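You operate a simulated robot arm through the tools that you are given. There is no shell and no other tool. Be economical: measure what you need, move in short steps, check, and stop when the job is done.

You are at the controls of a simulated two-armed robot. One attempt, no reset.

Task
Put the white bottle that says "rinse" from the steel table in the well of the grey tray and the white bottle that says "OIL" on top of the green sleeve. Pick up the white cup marked "59" from the steel table with one hand, pass it to the other hand and put it on the top of the steel stand. Put one of the dust caps from the steel table on the shelf of mould 56. Take the yellow wiping pad and leave it on the shelf of mould 56. Take the blue square insert that says "56" from the clear end of the mould bench and leave it on the shelf of the steel table. The order is free. Set down upright: white bottle, white cup, dust cap, yellow wiping pad.

The check looks at the end state, three seconds after you hand in, the way a careful person would. Anything else that was tipped, shoved, dropped, spilled or broken makes it a failure. A push-on lid holds only when it is set on centred and level and pressed home; a screw cap is set on level and turned clockwise until tight.

Robot
Two 6-joint arms with two-finger parallel grippers on one trunk, on a base that drives. Base frame: it is fixed to the floor where the robot stands at the start and does not move with it; the origin is under the middle of the robot, x ahead of it, y to its left, z up; the surface under the hand at the start is at about z = 0.8. Lengths are in m, angles in degrees, forces in N, time in s.
The left shoulder is at the start at [0.08, 0.216, 1.571], the right one opposite. With the tool pointing down near the work surface each hand reaches from about 0.1 to 0.66 m from the robot's upright axis, wherever it stands, measured 20 degrees to its own side. Places, roughly: blue square insert [3.25, 4.75, 0.75]; dust cap (4x4x5 cm) [0.8, 0.5, 0.8]; green sleeve [1, 0.25, 0.75]; shelf of mould 56 (22x65 cm) [1.06, 4.52, 0.72]; shelf of the steel table [0.7, 0.5, 0.3]; top of the steel stand [-1.5, 1.5, 0.3]; well of the grey tray (26x36 cm) [2.62, -3.32, 0.78]; white bottle [0.75, 0, 0.75]; white cup [0.5, 0, 0.75]; yellow wiping pad (8x6x6 cm) [3, 1.9, 0.8]. Payload 3.43 kg a hand.
The tool frame of a hand sits at the grasp point between the pads (the TCP): z along the fingers, y along the line on which they close. The tips reach 0.03 m beyond it. The gripper opens to 0.094 m. The fingers are 0.028 m wide and 0.01 m thick; the gripper's body (0.05 by 0.096 m) begins 0.055 m behind the TCP.
Orientation is that of the tool frame in the base frame, as a unit quaternion [x, y, z, w]. With the fingers straight down and closing along the base's y, the tool's x points along the base's -x, its y along +y and its z along -z.

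Tools
- The arms move only by the tool arm_command. It takes "left_rows", "right_rows" or both (then of equal length, played together; a hand with none holds still); each is a list of rows, each an object of numbers (a shift or turn left out is 0, a gripper value left out holds the last): "dx", "dy", "dz": the shift along the base's x, y, z in m; "ax", "ay", "az": the turn, a rotation vector about the base's x, y, z in degrees; "hand": the opening, from 0 (shut) to 1 (fully open). In form: [{"dx": .., "dy": .., "dz": .., "ax": .., "ay": .., "az": .., "hand": ..}, ...]. A call has 1 to 12 rows; each row shifts and turns the commanded pose from where the row before left it. Rows are played at 5 a second. More than 0.05 m and 8.6 degrees between two rows, or a gripper value outside its range, and nothing of the call is played. A pose out of reach is approached as far as the arm can. The call stops where the force on the tool passes 40 N (or 10 N more than at its start, if that is more) or the arm is blocked; 0.2 s more then pass. The fingers move at their own pace (about 0.072 m/s each) and stop on an object; they squeeze with about 37 N. The grip force told is the motor's: it shows also when the fingers shut on nothing. Time passes only in rows, and 0.2 s behind the last, so rows that do not move let the fingers close. It gives the time, the measured TCP pose, the force on the tool (base axes), the opening and the grip force at its end, in the units of the frame above (readings bear some noise), with the torque about the TCP (base axes, N m) and any sound that the robot's microphone picked up.
- Cameras (640 x 400 px; columns grow to the right, rows downward): "scene" is now at [0.0973, 0.0305, 1.7242]; the picture's right is [0.41, -0.91, 0.00], its down [-0.73, -0.32, -0.60] and it looks along [0.55, 0.24, -0.80] (base axes); focal length 259 px, centre (320, 200). "left" rides on the left gripper at [0.076, -0.014, -0.103] in its tool frame; the picture's right is [0.18, 0.98, 0.00], its down [-0.75, 0.14, -0.64] and it looks along [-0.63, 0.12, 0.77] (tool axes); focal length 243 px, centre (320, 200). "right" rides on the right gripper at [0.076, 0.014, -0.102] in its tool frame; the picture's right is [-0.18, 0.98, 0.00], its down [-0.75, -0.14, -0.64] and it looks along [-0.63, -0.12, 0.77] (tool axes); focal length 243 px, centre (320, 200). There is no depth. A picture from a camera that has moved, and an enlarged one, comes with that camera's place and axes in the base frame and with its lens.
- snapshot(camera): a new picture of that camera. No time passes.
- lift_body(by): slides the trunk up (or, below 0, down) by that many m; the arms and the scene camera ride with it, the base frame stays. It gives what a move gives, with no picture.
- roll_base(legs): drives the robot by 1 to 6 legs, each [ahead, left, turn to the left] in m, m and degrees, along the robot's own axes; the way and the turn of a leg run together, so that a leg with both is an arc; at most 1.5 m and 180 degrees a leg. The arms and the cameras ride along, it lands a little off, and it stops where it bumps. It gives what a move gives.
- aim_head(pan, tilt): turns the head with the scene camera to pan (to the left, within 86 degrees either way) and tilt (down, from -29 to 69), counted from straight ahead of the robot. It gives what a move gives.
- enlarge(camera, box): a new picture of the part [left, top, right, bottom] of that camera's present view, enlarged. No time passes.
- sign_off(): hands the job in; it is judged then, once.

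Go step by step. Nothing tells you exact positions but the pictures and the camera data: compare them with the known pose of the tool, close in by small moves and look again before you grip or let go. The budget is 196 turns and 176 pictures, counting those below and the enlarged ones. Unless the task says otherwise, let go and move clear before handing in, and close with one line.

The tools are called after "Request:" as a command line: name --argument value ..., lists and objects as JSON in quotes. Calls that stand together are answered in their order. arm_command: Moves the arms, as the interface text tells. Its arguments: {"type":"object","properties":{"left_rows":{"type":"array"},"right_rows":{"type":"array"}},"required":[]} The other tools are called the same way: lift_body (by) slides the trunk up or down; roll_base (legs) drives the base; aim_head (pan, tilt) turns the head that bears the scene camera; snapshot (camera) takes a picture; enlarge (camera, box) takes an enlarged picture of a part of a camera's view; sign_off () hands the job in.

At the start:

```text
time: 0.0
left_tcp_pos: [0.4112, 0.3334, 0.9994]
left_ee_rot: [0.0, 1.0, 0.0, 0.001]
left_ft_force: [0.2, 0.8, -0.8]
left_ft_torque: [0.0, -0.01, 0.02]
left_finger_gap: 0.0938
left_grip_force: 0.1
right_tcp_pos: [0.6264, -0.115, 1.0971]
right_ee_rot: [-0.001, 1.0, 0.0, 0.0]
right_ft_force: [-1.2, 0.3, 0.2]
right_ft_torque: [-0.02, 0.02, 0.04]
right_finger_gap: 0.0937
right_grip_force: 0.1
trunk travel left (down, up): [-0.801, 0.039]
robot x, y, heading: [0.0017, 0.0044, -0.1]
head pan, tilt: [23.9, 53.1]
```

scene: 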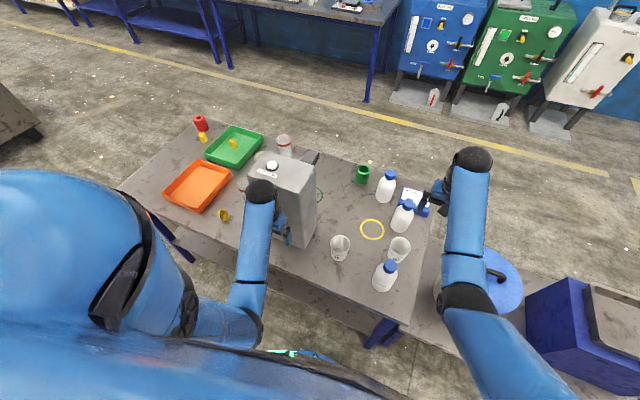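
right: 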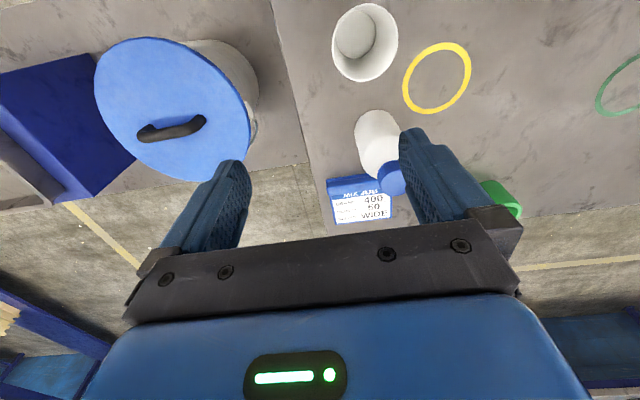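
left: 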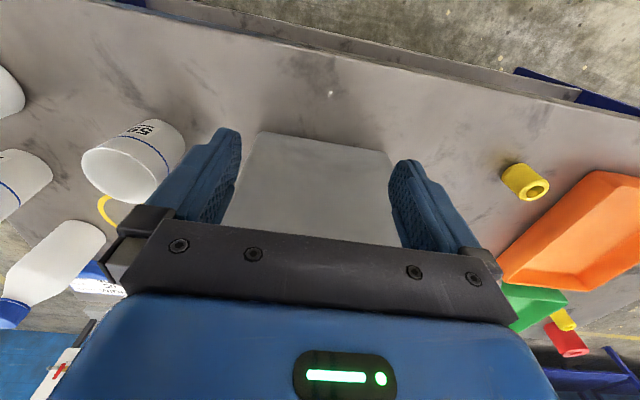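

I see a steel table with three white bottles, cups, trays and small yellow/red caps. I'll enlarge to read the labels.

Request:
enlarge --camera "scene" --box '[310, 150, 470, 310]'

Request:
enlarge --camera "scene" --box '[140, 100, 340, 260]'

Request:
enlarge --camera "left" --box '[0, 60, 220, 340]'

```text
2.50 times, centred on (390, 230) of scene
camera zoom: at [0.0973, 0.0305, 1.7242], right [0.41, -0.91, 0.0], down [-0.73, -0.32, -0.6], along [0.55, 0.24, -0.8], focal length 647 px, centre (145, 125)
```

zoom: 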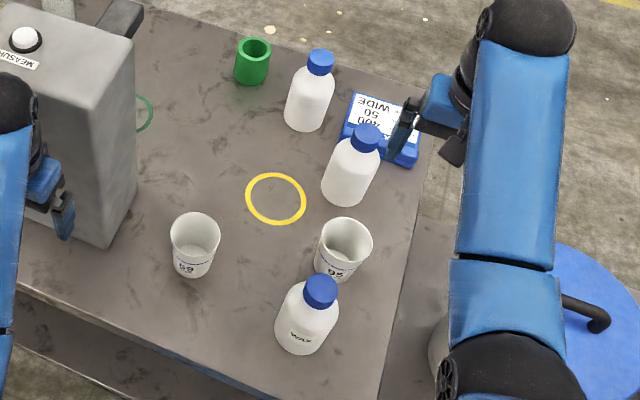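

```text
2.50 times, centred on (240, 180) of scene
camera zoom: at [0.0973, 0.0305, 1.7242], right [0.41, -0.91, 0.0], down [-0.73, -0.32, -0.6], along [0.55, 0.24, -0.8], focal length 647 px, centre (520, 250)
```

zoom: 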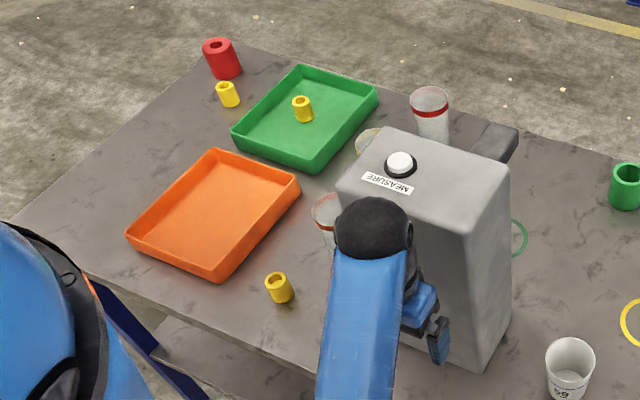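

```text
1.43 times, centred on (110, 200) of left
camera zoom: at [0.3364, 0.3187, 1.1039], right [-0.18, 0.98, 0.0], down [0.75, 0.14, 0.64], along [0.63, 0.12, -0.77], focal length 347 px, centre (620, 200)
```

zoom: 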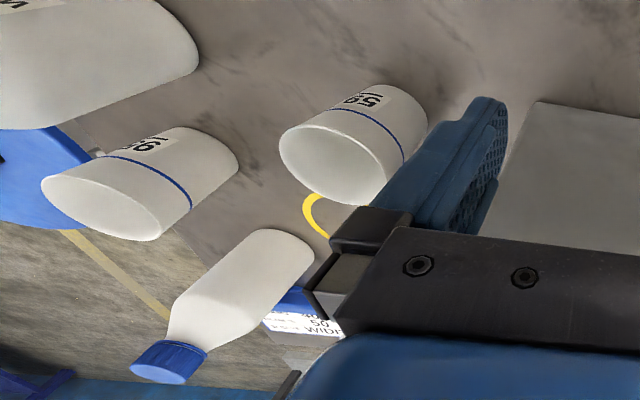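

Two cups and three bottles are on the right side. One bottle reads "WAX", so I'll zoom in further to read the rest.

Request:
enlarge --camera "scene" --box '[325, 225, 415, 295]'

Request:
enlarge --camera "scene" --box '[350, 150, 440, 240]'

Request:
enlarge --camera "right" --box '[310, 0, 480, 230]'

```text
5.71 times, centred on (370, 260) of scene
camera zoom: at [0.0973, 0.0305, 1.7242], right [0.41, -0.91, 0.0], down [-0.73, -0.32, -0.6], along [0.55, 0.24, -0.8], focal length 1479 px, centre (34, -143)
```

zoom: 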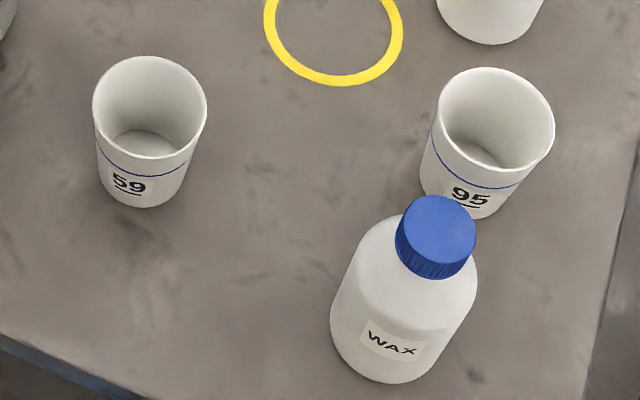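

```text
4.44 times, centred on (395, 195) of scene
camera zoom: at [0.0973, 0.0305, 1.7242], right [0.41, -0.91, 0.0], down [-0.73, -0.32, -0.6], along [0.55, 0.24, -0.8], focal length 1150 px, centre (-13, 222)
```

zoom: 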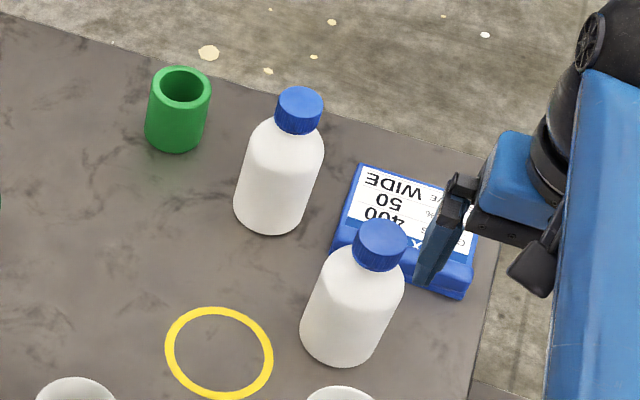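

```text
1.74 times, centred on (395, 115) of right
camera zoom: at [0.5524, -0.1009, 1.1987], right [0.18, 0.98, 0.0], down [0.75, -0.14, 0.64], along [0.63, -0.12, -0.77], focal length 422 px, centre (190, 348)
```

zoom: 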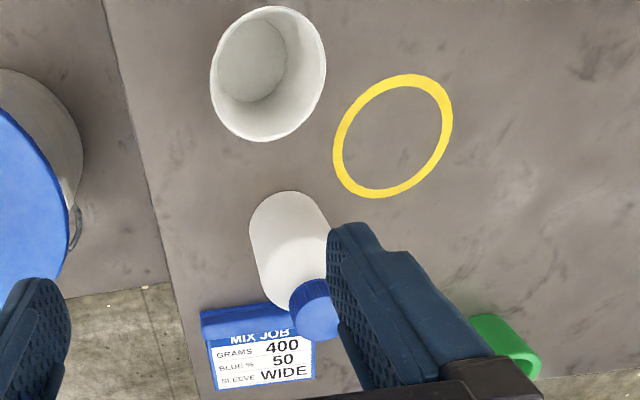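

Cup 59 is at about (0.51, 0.13) and the table top is at z≈0.80. The rinse and OIL labels face away from me. I'll survey the surroundings with the head before moving.

Request:
aim_head --pan -50 --tilt 25

Request:
snapshot --camera "scene"

Request:
aim_head --pan 15 --tilt 15

Request:
snapshot --camera "scene"

Request:
aim_head --pan 80 --tilt 20

Request:
snapshot --camera "scene"

```text
time: 1.5
left_tcp_pos: [0.4123, 0.3332, 0.9993]
left_ee_rot: [0.0, 1.0, 0.0, 0.0]
left_ft_force: [-0.4, -0.1, -0.3]
left_ft_torque: [0.0, 0.02, -0.01]
left_finger_gap: 0.0939
left_grip_force: 0.1
right_tcp_pos: [0.626, -0.1159, 1.0962]
right_ee_rot: [-0.001, 1.0, 0.001, 0.0]
right_ft_force: [-0.2, -0.2, 0.4]
right_ft_torque: [0.04, 0.02, 0.0]
right_finger_gap: 0.0938
right_grip_force: 0.1
trunk travel left (down, up): [-0.801, 0.039]
robot x, y, heading: [-0.0023, 0.0001, -0.0]
head pan, tilt: [-50.0, 25.0]
```

```text
166 pictures are left
camera scene: at [0.0891, -0.0701, 1.7658], right [-0.77, -0.64, 0.0], down [-0.27, 0.32, -0.91], along [0.58, -0.69, -0.42], focal length 259 px, centre (320, 200)
```

scene: 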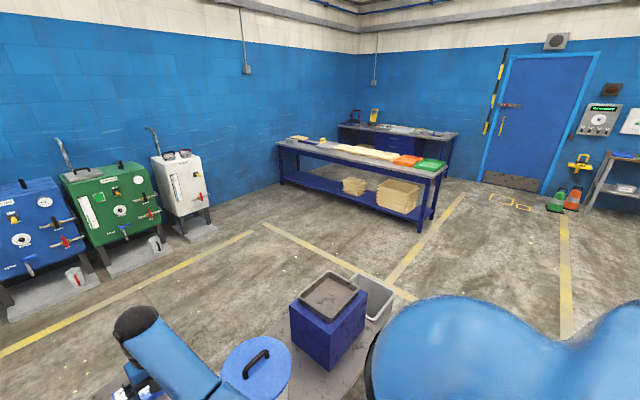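

```text
time: 2.8
left_tcp_pos: [0.4129, 0.3331, 0.9989]
left_ee_rot: [0.0, 1.0, 0.0, 0.0]
left_ft_force: [0.1, 1.2, 0.6]
left_ft_torque: [-0.04, 0.01, 0.0]
left_finger_gap: 0.0942
left_grip_force: 0.1
right_tcp_pos: [0.6275, -0.1158, 1.0967]
right_ee_rot: [0.0, 1.0, 0.0, 0.0]
right_ft_force: [0.2, 1.7, -0.7]
right_ft_torque: [0.0, 0.0, 0.01]
right_finger_gap: 0.0938
right_grip_force: 0.1
trunk travel left (down, up): [-0.801, 0.039]
robot x, y, heading: [-0.0008, -0.0015, -0.0]
head pan, tilt: [15.0, 15.0]
```

```text
165 pictures are left
camera scene: at [0.1201, 0.0246, 1.7821], right [0.26, -0.97, 0.0], down [-0.25, -0.07, -0.97], along [0.93, 0.25, -0.26], focal length 259 px, centre (320, 200)
```

scene: 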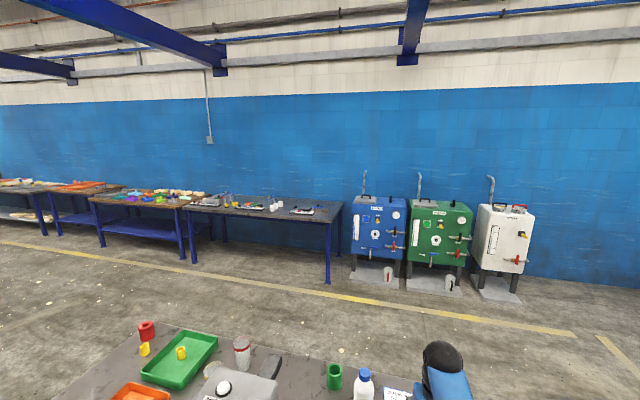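

```text
time: 4.2
left_tcp_pos: [0.4139, 0.3326, 0.9993]
left_ee_rot: [0.0, 1.0, 0.0, 0.0]
left_ft_force: [0.5, -0.5, 0.1]
left_ft_torque: [-0.02, 0.01, 0.0]
left_finger_gap: 0.0941
left_grip_force: 0.0
right_tcp_pos: [0.6274, -0.116, 1.097]
right_ee_rot: [0.0, 1.0, 0.0, 0.0]
right_ft_force: [-0.4, -0.1, 0.1]
right_ft_torque: [0.01, 0.0, 0.02]
right_finger_gap: 0.0939
right_grip_force: 0.1
trunk travel left (down, up): [-0.801, 0.039]
robot x, y, heading: [0.0031, 0.001, -0.1]
head pan, tilt: [80.0, 20.0]
```

```text
164 pictures are left
camera scene: at [0.046, 0.0922, 1.7739], right [0.98, -0.17, 0.0], down [-0.06, -0.34, -0.94], along [0.16, 0.93, -0.34], focal length 259 px, centre (320, 200)
```

scene: 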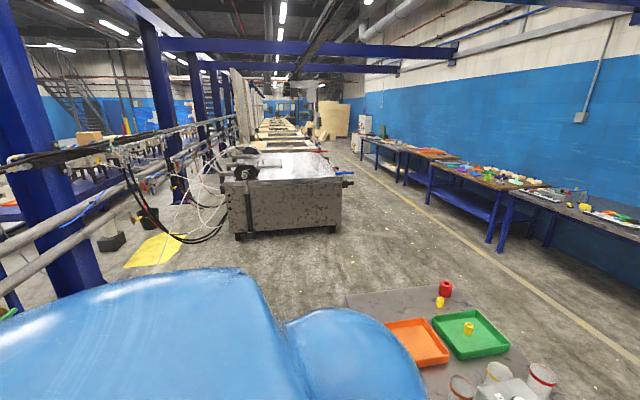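

Benches run along the far wall, the moulds stand to the left, and the grey tray's bench is to the far right. I'll zoom in on the key spots.

Request:
enlarge --camera "scene" --box '[220, 110, 380, 250]'

Request:
enlarge --camera "scene" --box '[420, 140, 640, 280]'

Request:
aim_head --pan 40 --tilt 62

Request:
snapshot --camera "scene"

Request:
aim_head --pan -40 --tilt 60

Request:
snapshot --camera "scene"

```text
2.86 times, centred on (300, 180) of scene
camera zoom: at [0.046, 0.0922, 1.7739], right [0.98, -0.17, 0.0], down [-0.06, -0.34, -0.94], along [0.16, 0.93, -0.34], focal length 740 px, centre (377, 257)
```

zoom: 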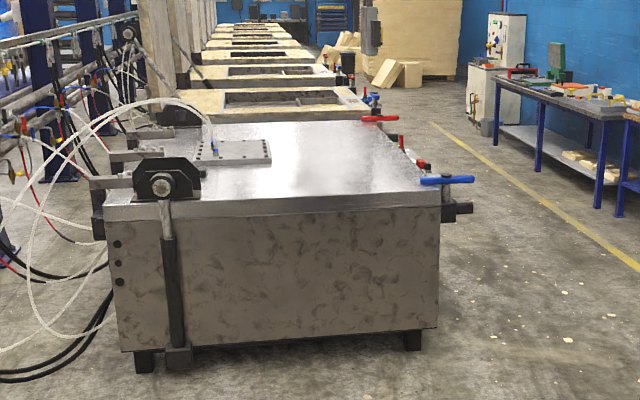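

```text
2.86 times, centred on (530, 210) of scene
camera zoom: at [0.046, 0.0922, 1.7739], right [0.98, -0.17, 0.0], down [-0.06, -0.34, -0.94], along [0.16, 0.93, -0.34], focal length 740 px, centre (-280, 171)
```

zoom: 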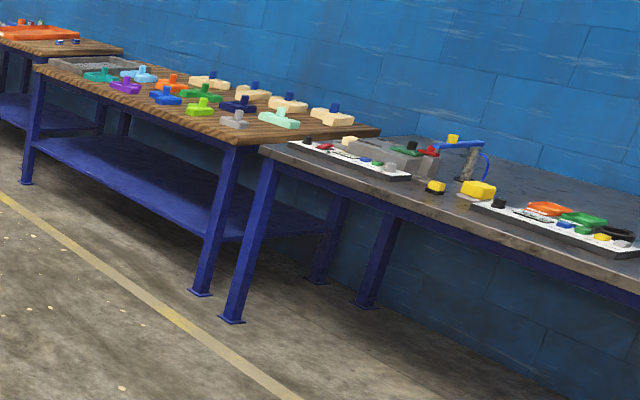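

```text
time: 5.3
left_tcp_pos: [0.4127, 0.334, 0.9999]
left_ee_rot: [0.0, 1.0, 0.0, 0.0]
left_ft_force: [0.4, 0.5, -0.3]
left_ft_torque: [0.01, 0.02, -0.01]
left_finger_gap: 0.094
left_grip_force: 0.0
right_tcp_pos: [0.6271, -0.1161, 1.0945]
right_ee_rot: [-0.001, 1.0, 0.0, 0.0]
right_ft_force: [0.2, 0.3, -0.2]
right_ft_torque: [-0.01, -0.01, 0.01]
right_finger_gap: 0.0941
right_grip_force: 0.1
trunk travel left (down, up): [-0.801, 0.039]
robot x, y, heading: [-0.0003, 0.0001, -0.1]
head pan, tilt: [40.0, 62.0]
```

```text
161 pictures are left
camera scene: at [0.0792, 0.0417, 1.7135], right [0.64, -0.77, 0.0], down [-0.68, -0.57, -0.47], along [0.36, 0.3, -0.88], focal length 259 px, centre (320, 200)
```

scene: 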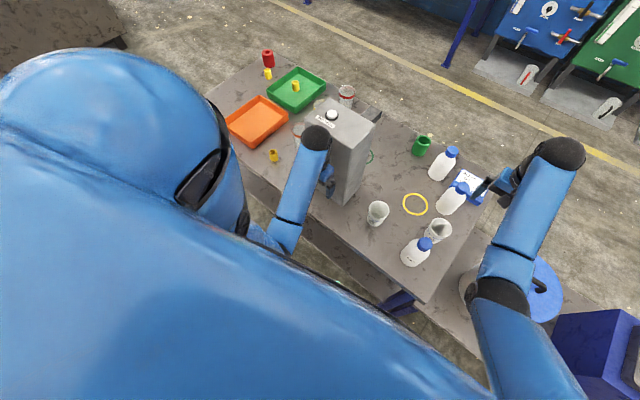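

```text
time: 6.8
left_tcp_pos: [0.4129, 0.3322, 0.9998]
left_ee_rot: [0.0, 1.0, 0.0, 0.0]
left_ft_force: [-0.6, -0.1, -0.4]
left_ft_torque: [0.03, -0.02, -0.01]
left_finger_gap: 0.0941
left_grip_force: 0.0
right_tcp_pos: [0.6274, -0.1161, 1.0969]
right_ee_rot: [0.0, 1.0, -0.001, 0.0]
right_ft_force: [-0.7, 0.1, 0.8]
right_ft_torque: [-0.03, -0.03, 0.0]
right_finger_gap: 0.0939
right_grip_force: 0.1
trunk travel left (down, up): [-0.801, 0.039]
robot x, y, heading: [0.0006, -0.0022, -0.1]
head pan, tilt: [-40.0, 60.0]
```

```text
160 pictures are left
camera scene: at [0.0809, -0.0423, 1.7158], right [-0.64, -0.77, 0.0], down [-0.66, 0.56, -0.5], along [0.38, -0.32, -0.87], focal length 259 px, centre (320, 200)
```

scene: 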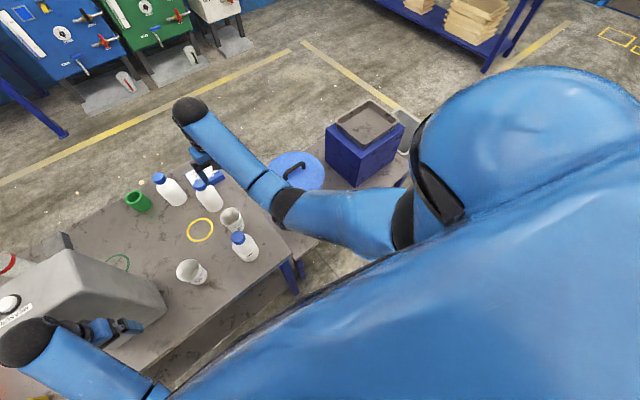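

Cup 59's base is about (0.51, 0.13) and its rim about z 0.90; the measuring box's right face is at y≈0.27. The left hand picks the cup from above, then the right takes it from the side. First I'll bring the left hand over the cup.

Request:
arm_command --left_rows '[{"dy": -0.05, "hand": 1}, {"dy": -0.05}, {"dy": -0.05}, {"dy": -0.05}, {"dx": 0.04}, {"dx": 0.04}, {"dx": 0.018}]'

Request:
snapshot --camera "left"

Request:
aim_head --pan 5 --tilt 60

Request:
snapshot --camera "scene"

```text
time: 8.4
left_tcp_pos: [0.5116, 0.1335, 0.9987]
left_ee_rot: [0.0, 1.0, 0.0, 0.0]
left_ft_force: [-1.1, 0.0, 0.5]
left_ft_torque: [-0.02, 0.01, -0.01]
left_finger_gap: 0.0939
left_grip_force: 0.1
right_tcp_pos: [0.6272, -0.1154, 1.0964]
right_ee_rot: [-0.001, 1.0, 0.0, 0.0]
right_ft_force: [-0.7, 0.3, -0.7]
right_ft_torque: [-0.02, -0.02, -0.01]
right_finger_gap: 0.094
right_grip_force: 0.1
trunk travel left (down, up): [-0.801, 0.039]
robot x, y, heading: [0.001, -0.0001, 0.1]
head pan, tilt: [-40.0, 60.0]
```

```text
159 pictures are left
camera left: at [0.4355, 0.119, 1.1026], right [-0.18, 0.98, 0.0], down [0.75, 0.14, 0.64], along [0.63, 0.12, -0.77], focal length 243 px, centre (320, 200)
```

left: 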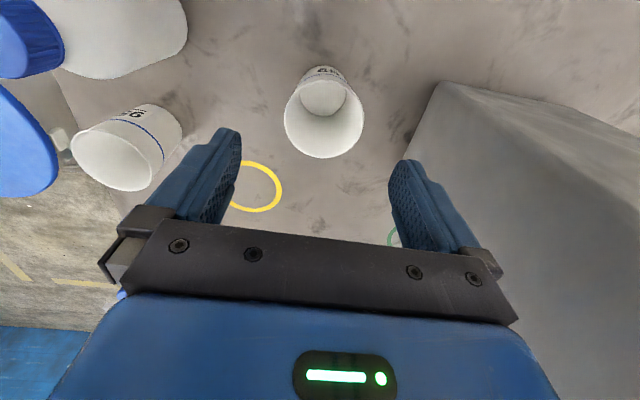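

```text
time: 9.5
left_tcp_pos: [0.5115, 0.1334, 0.9989]
left_ee_rot: [0.0, 1.0, 0.0, 0.0]
left_ft_force: [0.2, 0.1, -0.4]
left_ft_torque: [0.01, 0.0, -0.03]
left_finger_gap: 0.0941
left_grip_force: 0.0
right_tcp_pos: [0.6274, -0.1135, 1.0956]
right_ee_rot: [-0.001, 1.0, 0.0, 0.0]
right_ft_force: [0.2, -1.0, 0.3]
right_ft_torque: [0.0, -0.01, 0.03]
right_finger_gap: 0.094
right_grip_force: 0.1
trunk travel left (down, up): [-0.801, 0.039]
robot x, y, heading: [0.002, -0.0039, 0.1]
head pan, tilt: [5.0, 60.0]
```

```text
158 pictures are left
camera scene: at [0.0965, 0.0063, 1.7158], right [0.09, -1.0, 0.0], down [-0.86, -0.07, -0.5], along [0.5, 0.04, -0.87], focal length 259 px, centre (320, 200)
```

scene: 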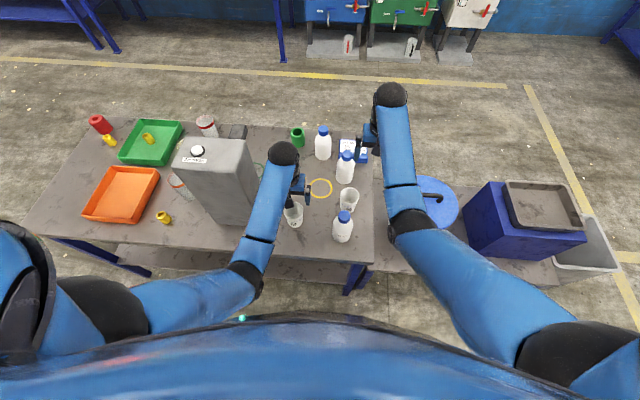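

The cup centre reads about (0.513, 0.138). I'll nudge over, descend to z 0.872 and close.

Request:
arm_command --left_rows '[{"dx": 0.001, "dy": 0.004, "dz": -0.04}, {"dz": -0.04}, {"dz": -0.045}, {"hand": 0}, {}, {}, {}]'

Request:
snapshot --camera "left"

```text
time: 11.1
left_tcp_pos: [0.5106, 0.1382, 0.8739]
left_ee_rot: [0.0, 1.0, 0.0, 0.0]
left_ft_force: [-0.2, 0.9, 0.3]
left_ft_torque: [0.01, 0.03, 0.01]
left_finger_gap: 0.074
left_grip_force: 37.4
right_tcp_pos: [0.6277, -0.1173, 1.0975]
right_ee_rot: [0.0, 1.0, 0.0, 0.0]
right_ft_force: [0.0, -0.9, 0.5]
right_ft_torque: [0.01, 0.0, -0.02]
right_finger_gap: 0.094
right_grip_force: 0.0
trunk travel left (down, up): [-0.801, 0.039]
robot x, y, heading: [0.0003, -0.0001, -0.0]
head pan, tilt: [5.0, 60.0]
```

```text
157 pictures are left
camera left: at [0.4344, 0.1231, 0.979], right [-0.18, 0.98, 0.0], down [0.75, 0.14, 0.64], along [0.63, 0.12, -0.77], focal length 243 px, centre (320, 200)
```

left: 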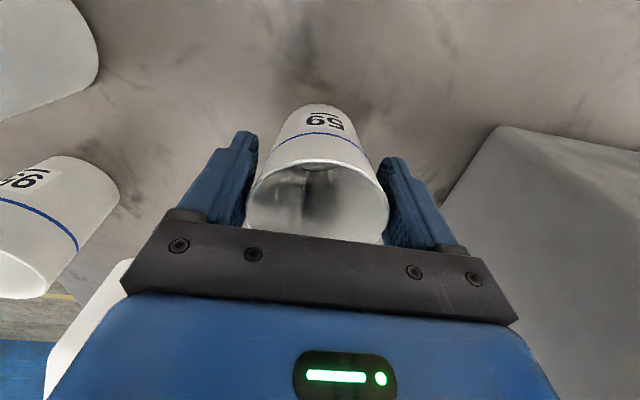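

The cup is gripped (gap 0.074). I'll lift it clear and turn the right hand so its fingers will close along x.

Request:
arm_command --left_rows '[{"dz": 0.04}, {"dz": 0.05}, {"dz": 0.05}, {"dz": 0.05}, {"dz": 0.05}, {"dz": 0.04, "dx": -0.02}, {"dx": -0.04}, {}, {}, {}, {}]' --right_rows '[{"az": -8.2, "dy": -0.02, "dz": 0.02}, {"az": -8.2, "dx": -0.02, "dy": -0.02, "dz": 0.02}, {"az": -8.2, "dx": -0.02, "dy": -0.02}, {"az": -8.2, "dx": -0.02, "dy": -0.02}, {"az": -8.2, "dx": -0.02, "dy": -0.02}, {"az": -8.2, "dx": -0.02, "dy": -0.02}, {"az": -8.2, "dx": -0.02, "dy": -0.02}, {"az": -8.2, "dx": -0.02, "dy": -0.02}, {"az": -8.2, "dx": -0.02}, {"az": -8.2}, {"az": -8}]'

Request:
snapshot --camera "scene"

```text
time: 13.5
left_tcp_pos: [0.5066, 0.1293, 1.027]
left_ee_rot: [0.0, 1.0, -0.001, 0.001]
left_ft_force: [0.7, 0.8, -0.2]
left_ft_torque: [0.03, -0.01, -0.01]
left_finger_gap: 0.0744
left_grip_force: 36.8
left hand out of reach, approached as far as the arm can: row 4, 5, 6, 7
right_tcp_pos: [0.54, -0.2729, 1.0388]
right_ee_rot: [0.707, 0.707, 0.0, 0.0]
right_ft_force: [0.3, -0.2, 0.0]
right_ft_torque: [0.01, 0.0, -0.01]
right_finger_gap: 0.0941
right_grip_force: 0.0
right hand out of reach, approached as far as the arm can: row 1, 2, 3, 4, 5, 6, 7, 8, 9
trunk travel left (down, up): [-0.801, 0.039]
robot x, y, heading: [0.0013, -0.0019, -0.0]
head pan, tilt: [5.0, 60.0]
```

```text
156 pictures are left
camera scene: at [0.0959, 0.006, 1.7158], right [0.09, -1.0, 0.0], down [-0.86, -0.08, -0.5], along [0.5, 0.04, -0.87], focal length 259 px, centre (320, 200)
```

scene: 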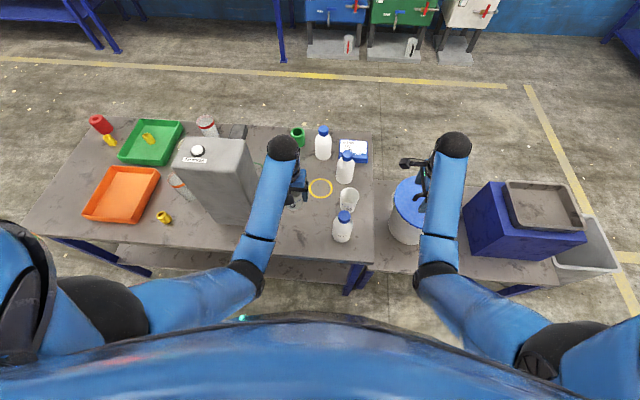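

The left hand is at its folding limit up here. I'd rather hand over clear of the table, so I'll look to the sides before backing up a bit.

Request:
aim_head --pan 86 --tilt 30

Request:
snapshot --camera "scene"

Request:
aim_head --pan -86 --tilt 30

Request:
snapshot --camera "scene"

```text
time: 15.1
left_tcp_pos: [0.5056, 0.1298, 1.0262]
left_ee_rot: [0.0, 1.0, 0.0, 0.0]
left_ft_force: [-0.2, 0.6, -0.1]
left_ft_torque: [0.02, -0.01, -0.03]
left_finger_gap: 0.0735
left_grip_force: 36.9
right_tcp_pos: [0.5404, -0.2726, 1.0384]
right_ee_rot: [0.707, 0.708, 0.0, 0.0]
right_ft_force: [-0.2, 0.7, 0.4]
right_ft_torque: [-0.01, 0.0, 0.0]
right_finger_gap: 0.0941
right_grip_force: 0.1
trunk travel left (down, up): [-0.801, 0.039]
robot x, y, heading: [-0.0001, 0.0015, -0.1]
head pan, tilt: [85.9, 30.0]
```

```text
155 pictures are left
camera scene: at [0.0364, 0.0906, 1.7579], right [1.0, -0.07, 0.0], down [-0.04, -0.5, -0.87], along [0.06, 0.86, -0.5], focal length 259 px, centre (320, 200)
```

scene: 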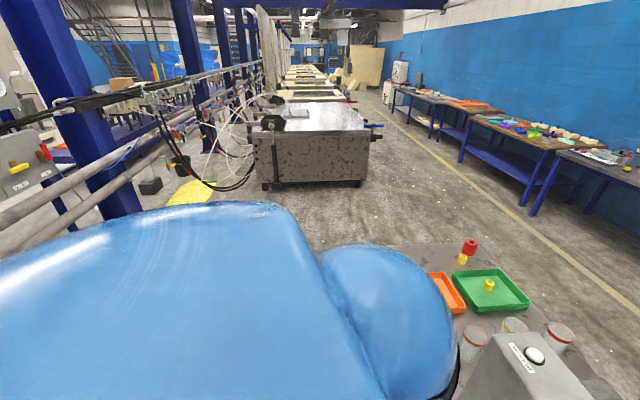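

```text
time: 17.7
left_tcp_pos: [0.5076, 0.1296, 1.0273]
left_ee_rot: [0.0, 1.0, 0.0, 0.001]
left_ft_force: [0.6, 0.2, 0.1]
left_ft_torque: [-0.02, 0.0, -0.05]
left_finger_gap: 0.0735
left_grip_force: 37.1
right_tcp_pos: [0.5408, -0.2737, 1.0389]
right_ee_rot: [0.706, 0.708, 0.001, 0.0]
right_ft_force: [0.7, 0.3, 1.1]
right_ft_torque: [-0.02, -0.01, -0.01]
right_finger_gap: 0.094
right_grip_force: 0.1
trunk travel left (down, up): [-0.801, 0.039]
robot x, y, heading: [0.0016, -0.0021, 0.2]
head pan, tilt: [-85.9, 30.0]
```

```text
154 pictures are left
camera scene: at [0.0363, -0.0899, 1.7579], right [-1.0, -0.07, 0.0], down [-0.04, 0.5, -0.87], along [0.06, -0.86, -0.5], focal length 259 px, centre (320, 200)
```

scene: 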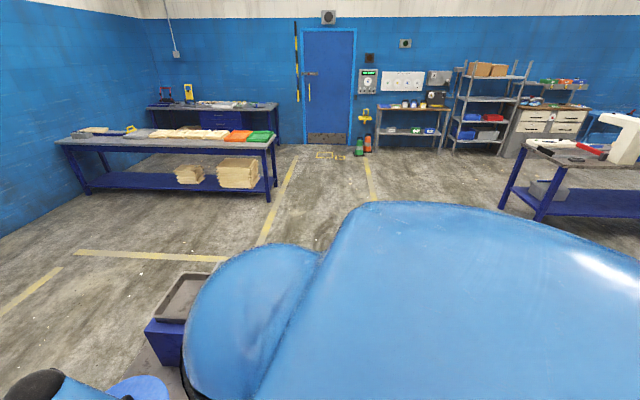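

The floor behind is clear enough. I'll back off 0.5 m, turn left to face the stand, and look.

Request:
roll_base --legs '[[-0.5, 0, 0], [0, 0, 120]]'

Request:
aim_head --pan 0 --tilt 40

Request:
snapshot --camera "scene"

```text
time: 25.6
left_tcp_pos: [-0.8574, 0.3726, 1.0262]
left_ee_rot: [0.866, -0.5, -0.001, -0.001]
left_ft_force: [-0.5, -0.3, -0.4]
left_ft_torque: [0.0, -0.01, -0.03]
left_finger_gap: 0.0736
left_grip_force: 37.2
right_tcp_pos: [-0.5247, 0.6039, 1.0388]
right_ee_rot: [-0.26, 0.966, 0.001, 0.0]
right_ft_force: [-0.1, -0.1, -0.2]
right_ft_torque: [0.0, 0.0, 0.01]
right_finger_gap: 0.094
right_grip_force: 0.0
trunk travel left (down, up): [-0.801, 0.039]
robot x, y, heading: [-0.4891, 0.0008, 120.1]
head pan, tilt: [-85.9, 30.0]
```

```text
time: 27.1
left_tcp_pos: [-0.8574, 0.3715, 1.0261]
left_ee_rot: [0.866, -0.5, -0.001, 0.0]
left_ft_force: [0.5, 0.4, -0.5]
left_ft_torque: [-0.01, 0.01, -0.01]
left_finger_gap: 0.0734
left_grip_force: 36.6
right_tcp_pos: [-0.5253, 0.6019, 1.0378]
right_ee_rot: [-0.26, 0.966, 0.001, 0.0]
right_ft_force: [-0.4, -0.5, 0.0]
right_ft_torque: [0.03, 0.0, -0.02]
right_finger_gap: 0.0941
right_grip_force: 0.1
trunk travel left (down, up): [-0.801, 0.039]
robot x, y, heading: [-0.4914, -0.0011, 120.2]
head pan, tilt: [0.0, 40.0]
```

```text
153 pictures are left
camera scene: at [-0.5493, 0.0991, 1.7425], right [0.87, 0.5, 0.0], down [0.32, -0.56, -0.77], along [-0.38, 0.66, -0.64], focal length 259 px, centre (320, 200)
```

scene: 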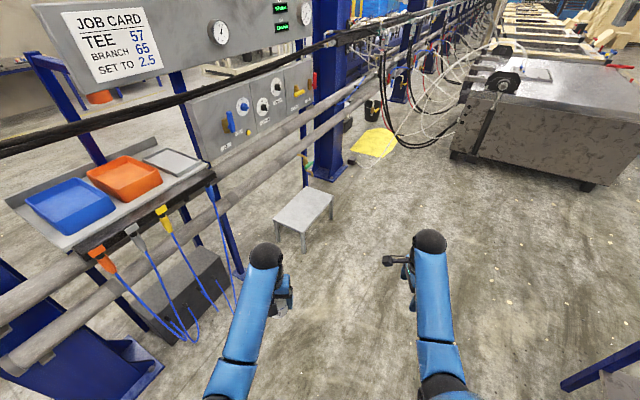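

The steel stand is a small stool near (-1.45, 1.41), and the space here is open. Next I turn the right hand level so it points to the robot's left.

Request:
arm_command --right_rows '[{"ax": -4.1, "ay": 7.1}, {"ax": -4.1, "ay": 7.1}, {"ax": -4.1, "ay": 7.1}, {"ax": -4.1, "ay": 7.1}, {"ax": -4.1, "ay": 7.1}, {"ax": -4.1, "ay": 7.1}, {"ax": -4.1, "ay": 7.1}, {"ax": -4.1, "ay": 7.1}, {"ax": -4.1, "ay": 7.1}, {"ax": -4.1, "ay": 7.1}, {"ax": -4, "ay": 6.9}]'

Request:
snapshot --camera "right"

```text
time: 29.6
left_tcp_pos: [-0.8583, 0.3733, 1.0273]
left_ee_rot: [0.866, -0.499, 0.0, 0.0]
left_ft_force: [-0.7, 0.0, -0.2]
left_ft_torque: [-0.07, 0.0, -0.05]
left_finger_gap: 0.0736
left_grip_force: 37.2
right_tcp_pos: [-0.5266, 0.6046, 1.036]
right_ee_rot: [0.184, -0.683, 0.182, 0.684]
right_ft_force: [-0.6, -0.4, 0.0]
right_ft_torque: [-0.02, 0.02, 0.0]
right_finger_gap: 0.0939
right_grip_force: 0.0
right hand out of reach, approached as far as the arm can: row 2
trunk travel left (down, up): [-0.801, 0.039]
robot x, y, heading: [-0.489, -0.0023, 120.0]
head pan, tilt: [0.0, 40.0]
```

```text
152 pictures are left
camera right: at [-0.4439, 0.6676, 1.1122], right [-0.49, 0.85, -0.18], down [0.62, 0.2, -0.75], along [-0.61, -0.48, -0.63], focal length 243 px, centre (320, 200)
```

right: 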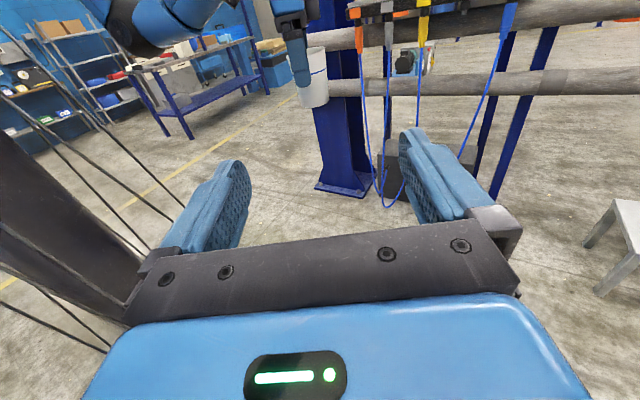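

The right hand is level and pointing robot-left. I'll line it up in height and depth, slide most of the way, and check.

Request:
arm_command --right_rows '[{"dx": 0.0087, "dy": -0.015, "dz": -0.025, "hand": 1}, {"dx": 0.0087, "dy": -0.015, "dz": -0.025}, {"dx": -0.0404, "dy": -0.0233}, {"dx": -0.0404, "dy": -0.0233}, {"dx": -0.0404, "dy": -0.0233}, {"dx": -0.0404, "dy": -0.0233}, {"dx": -0.0404, "dy": -0.0233}, {"dx": -0.0404, "dy": -0.0233}]'

Request:
snapshot --camera "right"

Request:
snapshot --camera "scene"

```text
time: 31.4
left_tcp_pos: [-0.8583, 0.3717, 1.0249]
left_ee_rot: [0.866, -0.5, 0.0, -0.002]
left_ft_force: [0.1, -0.1, 0.2]
left_ft_torque: [0.0, -0.01, -0.04]
left_finger_gap: 0.0735
left_grip_force: 36.8
right_tcp_pos: [-0.7503, 0.4244, 0.9914]
right_ee_rot: [-0.183, 0.683, -0.183, -0.683]
right_ft_force: [-0.6, 0.4, 0.6]
right_ft_torque: [0.02, 0.03, -0.01]
right_finger_gap: 0.0941
right_grip_force: 0.1
right hand out of reach, approached as far as the arm can: row 1, 2
trunk travel left (down, up): [-0.801, 0.039]
robot x, y, heading: [-0.488, -0.0041, 120.1]
head pan, tilt: [0.0, 40.0]
```

```text
151 pictures are left
camera right: at [-0.6679, 0.4884, 1.0681], right [-0.49, 0.85, -0.18], down [0.63, 0.2, -0.75], along [-0.6, -0.48, -0.63], focal length 243 px, centre (320, 200)
```

right: 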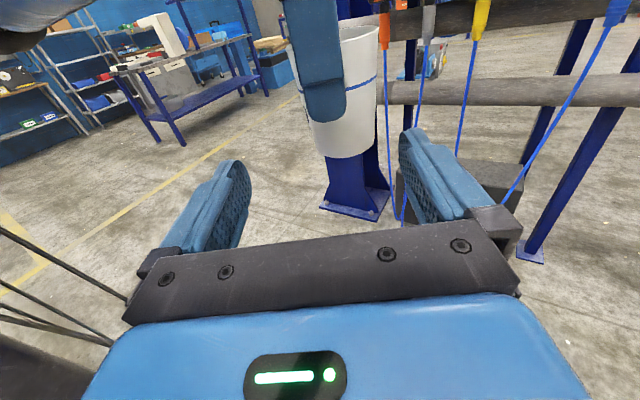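

```text
150 pictures are left
camera scene: at [-0.5507, 0.0985, 1.7425], right [0.87, 0.5, 0.0], down [0.32, -0.56, -0.77], along [-0.38, 0.66, -0.64], focal length 259 px, centre (320, 200)
```

scene: 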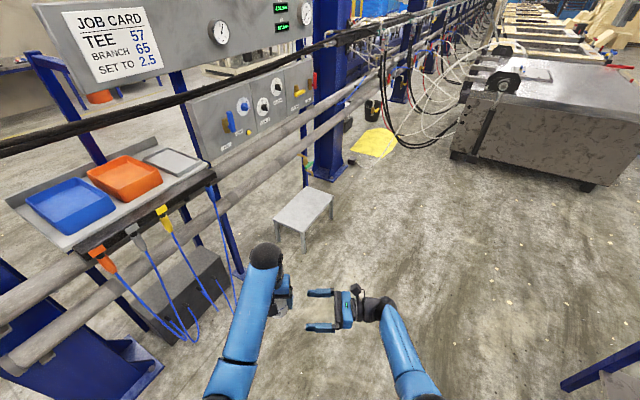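

The cup is nearly on the right hand's line, slightly toward the robot's front. I'll shift forward 12 mm and advance 7 cm.

Request:
arm_command --right_rows '[{"dx": -0.0333, "dy": -0.0123}, {"dx": -0.0333, "dy": -0.0123}]'

Request:
snapshot --camera "right"

Request:
enlarge --camera "scene" --box '[230, 240, 390, 360]'

```text
time: 31.9
left_tcp_pos: [-0.8589, 0.3717, 1.0256]
left_ee_rot: [0.866, -0.5, 0.0, -0.001]
left_ft_force: [-0.1, 0.1, -0.6]
left_ft_torque: [0.03, -0.02, 0.01]
left_finger_gap: 0.0734
left_grip_force: 37.3
right_tcp_pos: [-0.8181, 0.4002, 0.9938]
right_ee_rot: [-0.184, 0.684, -0.183, -0.682]
right_ft_force: [0.1, -0.7, -0.2]
right_ft_torque: [0.0, -0.03, -0.03]
right_finger_gap: 0.0942
right_grip_force: 0.0
trunk travel left (down, up): [-0.801, 0.039]
robot x, y, heading: [-0.4937, -0.0039, 120.2]
head pan, tilt: [0.0, 40.0]
```

```text
149 pictures are left
camera right: at [-0.7344, 0.4637, 1.0691], right [-0.49, 0.85, -0.18], down [0.63, 0.2, -0.75], along [-0.6, -0.48, -0.63], focal length 243 px, centre (320, 200)
```

right: 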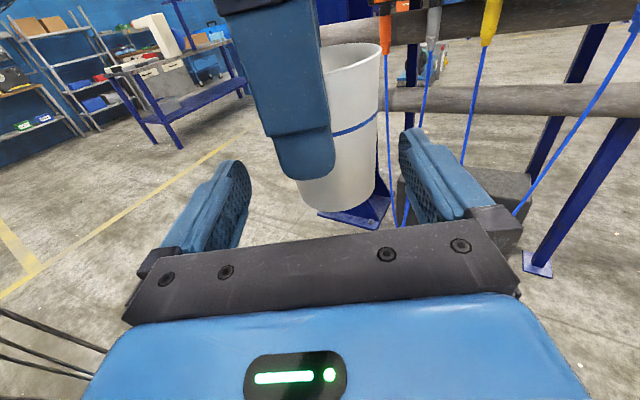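

```text
3.33 times, centred on (310, 300) of scene
camera zoom: at [-0.552, 0.0984, 1.7424], right [0.87, 0.5, 0.0], down [0.32, -0.56, -0.77], along [-0.38, 0.66, -0.64], focal length 863 px, centre (353, -133)
```

zoom: 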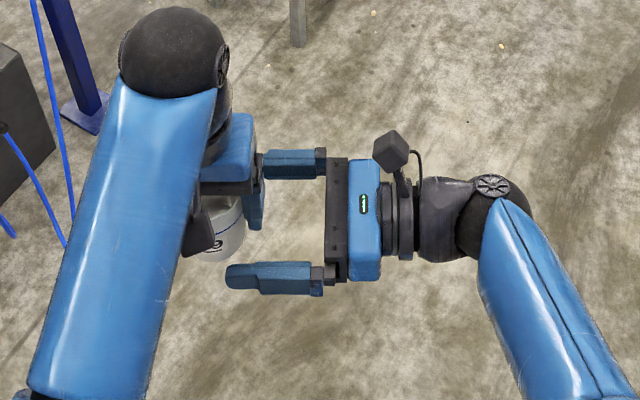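

Both views put the cup centre 9 mm ahead of the right hand's mid-line and 4.5 cm along. I'll correct, advance, close the right hand and look before the left lets go.

Request:
arm_command --right_rows '[{"dx": -0.004, "dy": 0.007}, {"dx": -0.0139, "dy": -0.008}, {"dx": -0.0139, "dy": -0.008}, {"hand": 0}, {}, {}, {}]'

Request:
snapshot --camera "right"

Request:
enlarge --camera "scene" --box '[230, 240, 390, 360]'

```text
time: 33.5
left_tcp_pos: [-0.8566, 0.3732, 1.0279]
left_ee_rot: [0.866, -0.5, -0.002, 0.0]
left_ft_force: [-10.2, 16.5, -7.0]
left_ft_torque: [0.08, -0.02, -0.32]
left_finger_gap: 0.0735
left_grip_force: 36.5
right_tcp_pos: [-0.8482, 0.3899, 0.9933]
right_ee_rot: [0.185, -0.683, 0.184, 0.683]
right_ft_force: [10.5, -15.8, 7.0]
right_ft_torque: [0.3, 0.42, 0.68]
right_finger_gap: 0.0639
right_grip_force: 37.6
trunk travel left (down, up): [-0.801, 0.039]
robot x, y, heading: [-0.4937, 0.0009, 120.2]
head pan, tilt: [0.0, 40.0]
```

```text
147 pictures are left
camera right: at [-0.7663, 0.454, 1.0694], right [-0.49, 0.85, -0.18], down [0.63, 0.2, -0.75], along [-0.6, -0.49, -0.63], focal length 243 px, centre (320, 200)
```

right: 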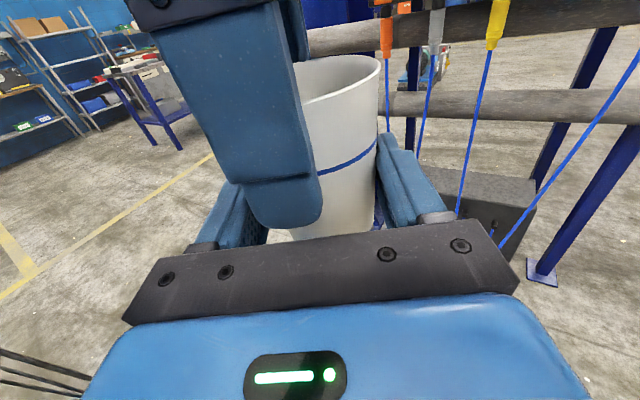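

```text
3.33 times, centred on (310, 300) of scene
camera zoom: at [-0.5491, 0.099, 1.7425], right [0.87, 0.5, 0.0], down [0.32, -0.56, -0.77], along [-0.38, 0.66, -0.64], focal length 863 px, centre (353, -133)
```

zoom: 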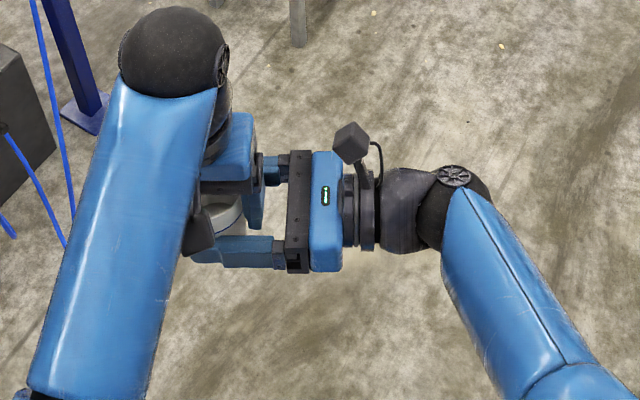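

Both hands hold the cup, with about 19 N of sideways load. I'll relax that by moving the right hand back 6 mm.

Request:
arm_command --right_rows '[{"dx": 0.003, "dy": -0.0052}, {}]'

```text
time: 34.1
left_tcp_pos: [-0.8553, 0.3704, 1.027]
left_ee_rot: [0.866, -0.5, 0.002, 0.001]
left_ft_force: [14.3, -13.4, 16.0]
left_ft_torque: [0.25, 0.08, -0.52]
left_finger_gap: 0.0733
left_grip_force: 37.3
right_tcp_pos: [-0.8477, 0.3878, 0.9941]
right_ee_rot: [-0.181, 0.686, -0.179, -0.682]
right_ft_force: [-15.0, 12.2, -15.4]
right_ft_torque: [-0.49, -0.7, 0.16]
right_finger_gap: 0.0638
right_grip_force: 37.1
trunk travel left (down, up): [-0.801, 0.039]
robot x, y, heading: [-0.4957, -0.0007, 119.8]
head pan, tilt: [0.0, 40.0]
```

That overshot, so I'll go back half, then open the left hand and lift it off.

Request:
arm_command --right_rows '[{"dx": -0.0015, "dy": 0.0026}, {}]'

```text
time: 34.8
left_tcp_pos: [-0.8569, 0.3722, 1.0273]
left_ee_rot: [0.866, -0.5, 0.0, 0.0]
left_ft_force: [11.1, -10.0, 12.0]
left_ft_torque: [-0.19, 0.05, -0.24]
left_finger_gap: 0.0733
left_grip_force: 37.5
right_tcp_pos: [-0.8483, 0.3882, 0.9932]
right_ee_rot: [-0.184, 0.684, -0.182, -0.683]
right_ft_force: [-11.1, 10.2, -12.2]
right_ft_torque: [0.02, -0.54, -0.01]
right_finger_gap: 0.0635
right_grip_force: 37.4
trunk travel left (down, up): [-0.801, 0.039]
robot x, y, heading: [-0.4919, 0.0003, 120.2]
head pan, tilt: [0.0, 40.0]
```

Good enough; the residual load is small. I'll open the left hand and lower the right hand with the cup out of it.

Request:
arm_command --left_rows '[{"hand": 0.95}, {}, {}, {}, {}, {}]' --right_rows '[{}, {}, {"dz": -0.02}, {"dz": -0.04}, {"dz": -0.04}, {"dz": -0.03}]'

Request:
snapshot --camera "right"

Request:
snapshot --camera "left"

```text
time: 36.1
left_tcp_pos: [-0.8566, 0.372, 1.0252]
left_ee_rot: [0.866, -0.5, -0.001, 0.0]
left_ft_force: [-0.2, 0.1, -0.7]
left_ft_torque: [0.0, 0.04, -0.04]
left_finger_gap: 0.089
left_grip_force: 0.2
right_tcp_pos: [-0.8205, 0.3629, 0.9273]
right_ee_rot: [-0.185, 0.683, -0.181, -0.683]
right_ft_force: [-0.2, 0.3, 0.0]
right_ft_torque: [0.02, 0.02, -0.03]
right_finger_gap: 0.0638
right_grip_force: 37.0
right hand out of reach, approached as far as the arm can: row 4, 5, 6
trunk travel left (down, up): [-0.801, 0.039]
robot x, y, heading: [-0.4882, 0.0005, 120.3]
head pan, tilt: [0.0, 40.0]
```

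```text
145 pictures are left
camera right: at [-0.7372, 0.4262, 1.0038], right [-0.49, 0.85, -0.18], down [0.63, 0.2, -0.75], along [-0.61, -0.48, -0.63], focal length 243 px, centre (320, 200)
```

right: 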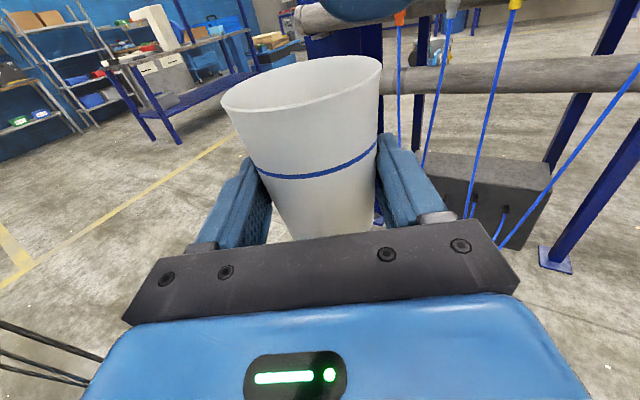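

```text
144 pictures are left
camera left: at [-0.8067, 0.313, 1.1306], right [-0.76, -0.65, 0.0], down [-0.5, 0.58, 0.64], along [-0.42, 0.49, -0.77], focal length 243 px, centre (320, 200)
```

left: 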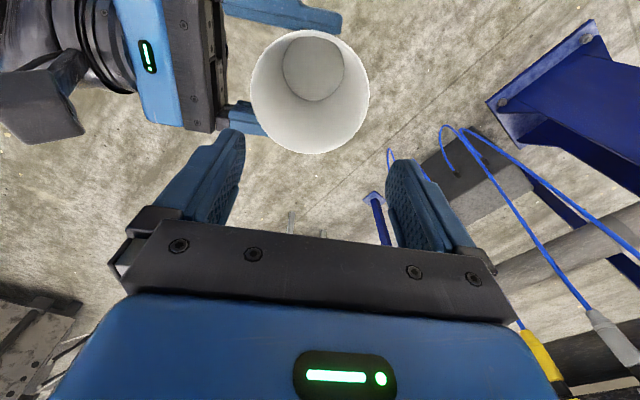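

The right hand now holds cup 59 and the left is free. I'll move the left hand aside, drive toward the stand and look.

Request:
arm_command --left_rows '[{"dx": -0.04, "dy": -0.023}, {"dx": -0.04, "dy": -0.023}, {"dx": -0.04, "dy": -0.023}]'

Request:
roll_base --legs '[[0.95, 0, 0]]'

Request:
aim_head --pan 0 --tilt 62

Request:
snapshot --camera "scene"

```text
time: 37.0
left_tcp_pos: [-0.9768, 0.3017, 1.0252]
left_ee_rot: [0.866, -0.5, -0.002, -0.001]
left_ft_force: [-0.2, -0.4, 0.4]
left_ft_torque: [0.0, -0.04, 0.02]
left_finger_gap: 0.0893
left_grip_force: 0.0
right_tcp_pos: [-0.8215, 0.3621, 0.9273]
right_ee_rot: [-0.183, 0.683, -0.182, -0.683]
right_ft_force: [0.1, -0.4, 0.8]
right_ft_torque: [0.02, 0.02, -0.01]
right_finger_gap: 0.064
right_grip_force: 36.2
trunk travel left (down, up): [-0.801, 0.039]
robot x, y, heading: [-0.4881, -0.0042, 120.0]
head pan, tilt: [0.0, 40.0]
```

```text
time: 41.8
left_tcp_pos: [-1.4451, 1.0912, 1.0252]
left_ee_rot: [0.869, -0.494, -0.003, -0.001]
left_ft_force: [1.1, -0.5, 0.0]
left_ft_torque: [0.02, -0.03, -0.01]
left_finger_gap: 0.0893
left_grip_force: 0.0
right_tcp_pos: [-1.2909, 1.154, 0.9272]
right_ee_rot: [-0.188, 0.682, -0.184, -0.682]
right_ft_force: [-0.5, 0.5, -0.6]
right_ft_torque: [0.01, -0.01, -0.03]
right_finger_gap: 0.0638
right_grip_force: 36.9
trunk travel left (down, up): [-0.801, 0.039]
robot x, y, heading: [-0.9574, 0.7944, 120.8]
head pan, tilt: [0.0, 40.0]
```

```text
time: 42.6
left_tcp_pos: [-1.447, 1.0946, 1.0245]
left_ee_rot: [0.869, -0.495, -0.001, -0.001]
left_ft_force: [0.1, 0.0, -0.1]
left_ft_torque: [0.03, 0.01, 0.03]
left_finger_gap: 0.0889
left_grip_force: 0.0
right_tcp_pos: [-1.2916, 1.1567, 0.927]
right_ee_rot: [-0.187, 0.682, -0.187, -0.682]
right_ft_force: [-0.5, -0.1, -0.1]
right_ft_torque: [0.04, -0.03, 0.01]
right_finger_gap: 0.0638
right_grip_force: 37.3
trunk travel left (down, up): [-0.801, 0.039]
robot x, y, heading: [-0.9586, 0.795, 120.6]
head pan, tilt: [0.0, 62.0]
```

```text
143 pictures are left
camera scene: at [-1.0075, 0.8778, 1.7135], right [0.86, 0.51, 0.0], down [0.45, -0.76, -0.47], along [-0.24, 0.4, -0.88], focal length 259 px, centre (320, 200)
```

scene: 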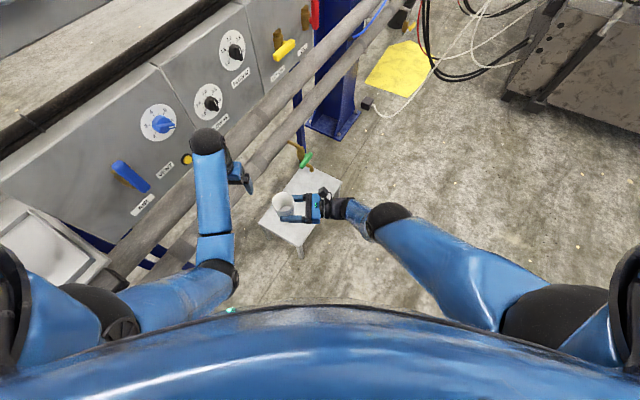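

The stand top spans roughly x -1.63..-1.33, y 1.2..1.7. The left hand is close to the pipes, so I'll retract it and then lower the trunk.

Request:
arm_command --left_rows '[{"dx": 0.0255, "dy": -0.043}, {"dx": 0.0255, "dy": -0.043}, {"dx": 0.0255, "dy": -0.043}]'

Request:
lift_body --by -0.4

Request:
snapshot --camera "scene"

```text
time: 43.5
left_tcp_pos: [-1.3719, 0.9679, 1.0053]
left_ee_rot: [0.869, -0.495, -0.005, -0.002]
left_ft_force: [-0.2, 0.1, -0.5]
left_ft_torque: [0.02, 0.03, 0.0]
left_finger_gap: 0.0891
left_grip_force: 0.1
left hand out of reach, approached as far as the arm can: row 1, 2
right_tcp_pos: [-1.2911, 1.1554, 0.929]
right_ee_rot: [-0.187, 0.682, -0.185, -0.682]
right_ft_force: [0.7, -0.5, 0.3]
right_ft_torque: [-0.01, -0.02, -0.03]
right_finger_gap: 0.0638
right_grip_force: 37.4
trunk travel left (down, up): [-0.801, 0.039]
robot x, y, heading: [-0.9606, 0.795, 120.6]
head pan, tilt: [0.0, 62.0]
```

```text
time: 47.3
left_tcp_pos: [-1.3725, 0.9681, 0.6036]
left_ee_rot: [0.869, -0.495, -0.003, -0.001]
left_ft_force: [-0.4, -0.5, 0.7]
left_ft_torque: [0.01, -0.01, 0.05]
left_finger_gap: 0.0892
left_grip_force: 0.1
right_tcp_pos: [-1.2913, 1.1545, 0.5273]
right_ee_rot: [-0.188, 0.682, -0.186, -0.682]
right_ft_force: [0.1, -0.9, 0.4]
right_ft_torque: [0.0, 0.01, 0.0]
right_finger_gap: 0.0638
right_grip_force: 37.0
trunk travel left (down, up): [-0.401, 0.439]
robot x, y, heading: [-0.9578, 0.7955, 120.8]
head pan, tilt: [0.0, 62.0]
```

```text
142 pictures are left
camera scene: at [-1.007, 0.8771, 1.3135], right [0.86, 0.51, 0.0], down [0.45, -0.76, -0.47], along [-0.24, 0.4, -0.88], focal length 259 px, centre (320, 200)
```

scene: 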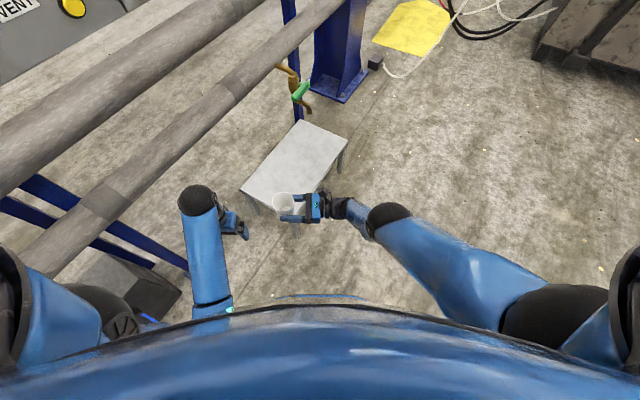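

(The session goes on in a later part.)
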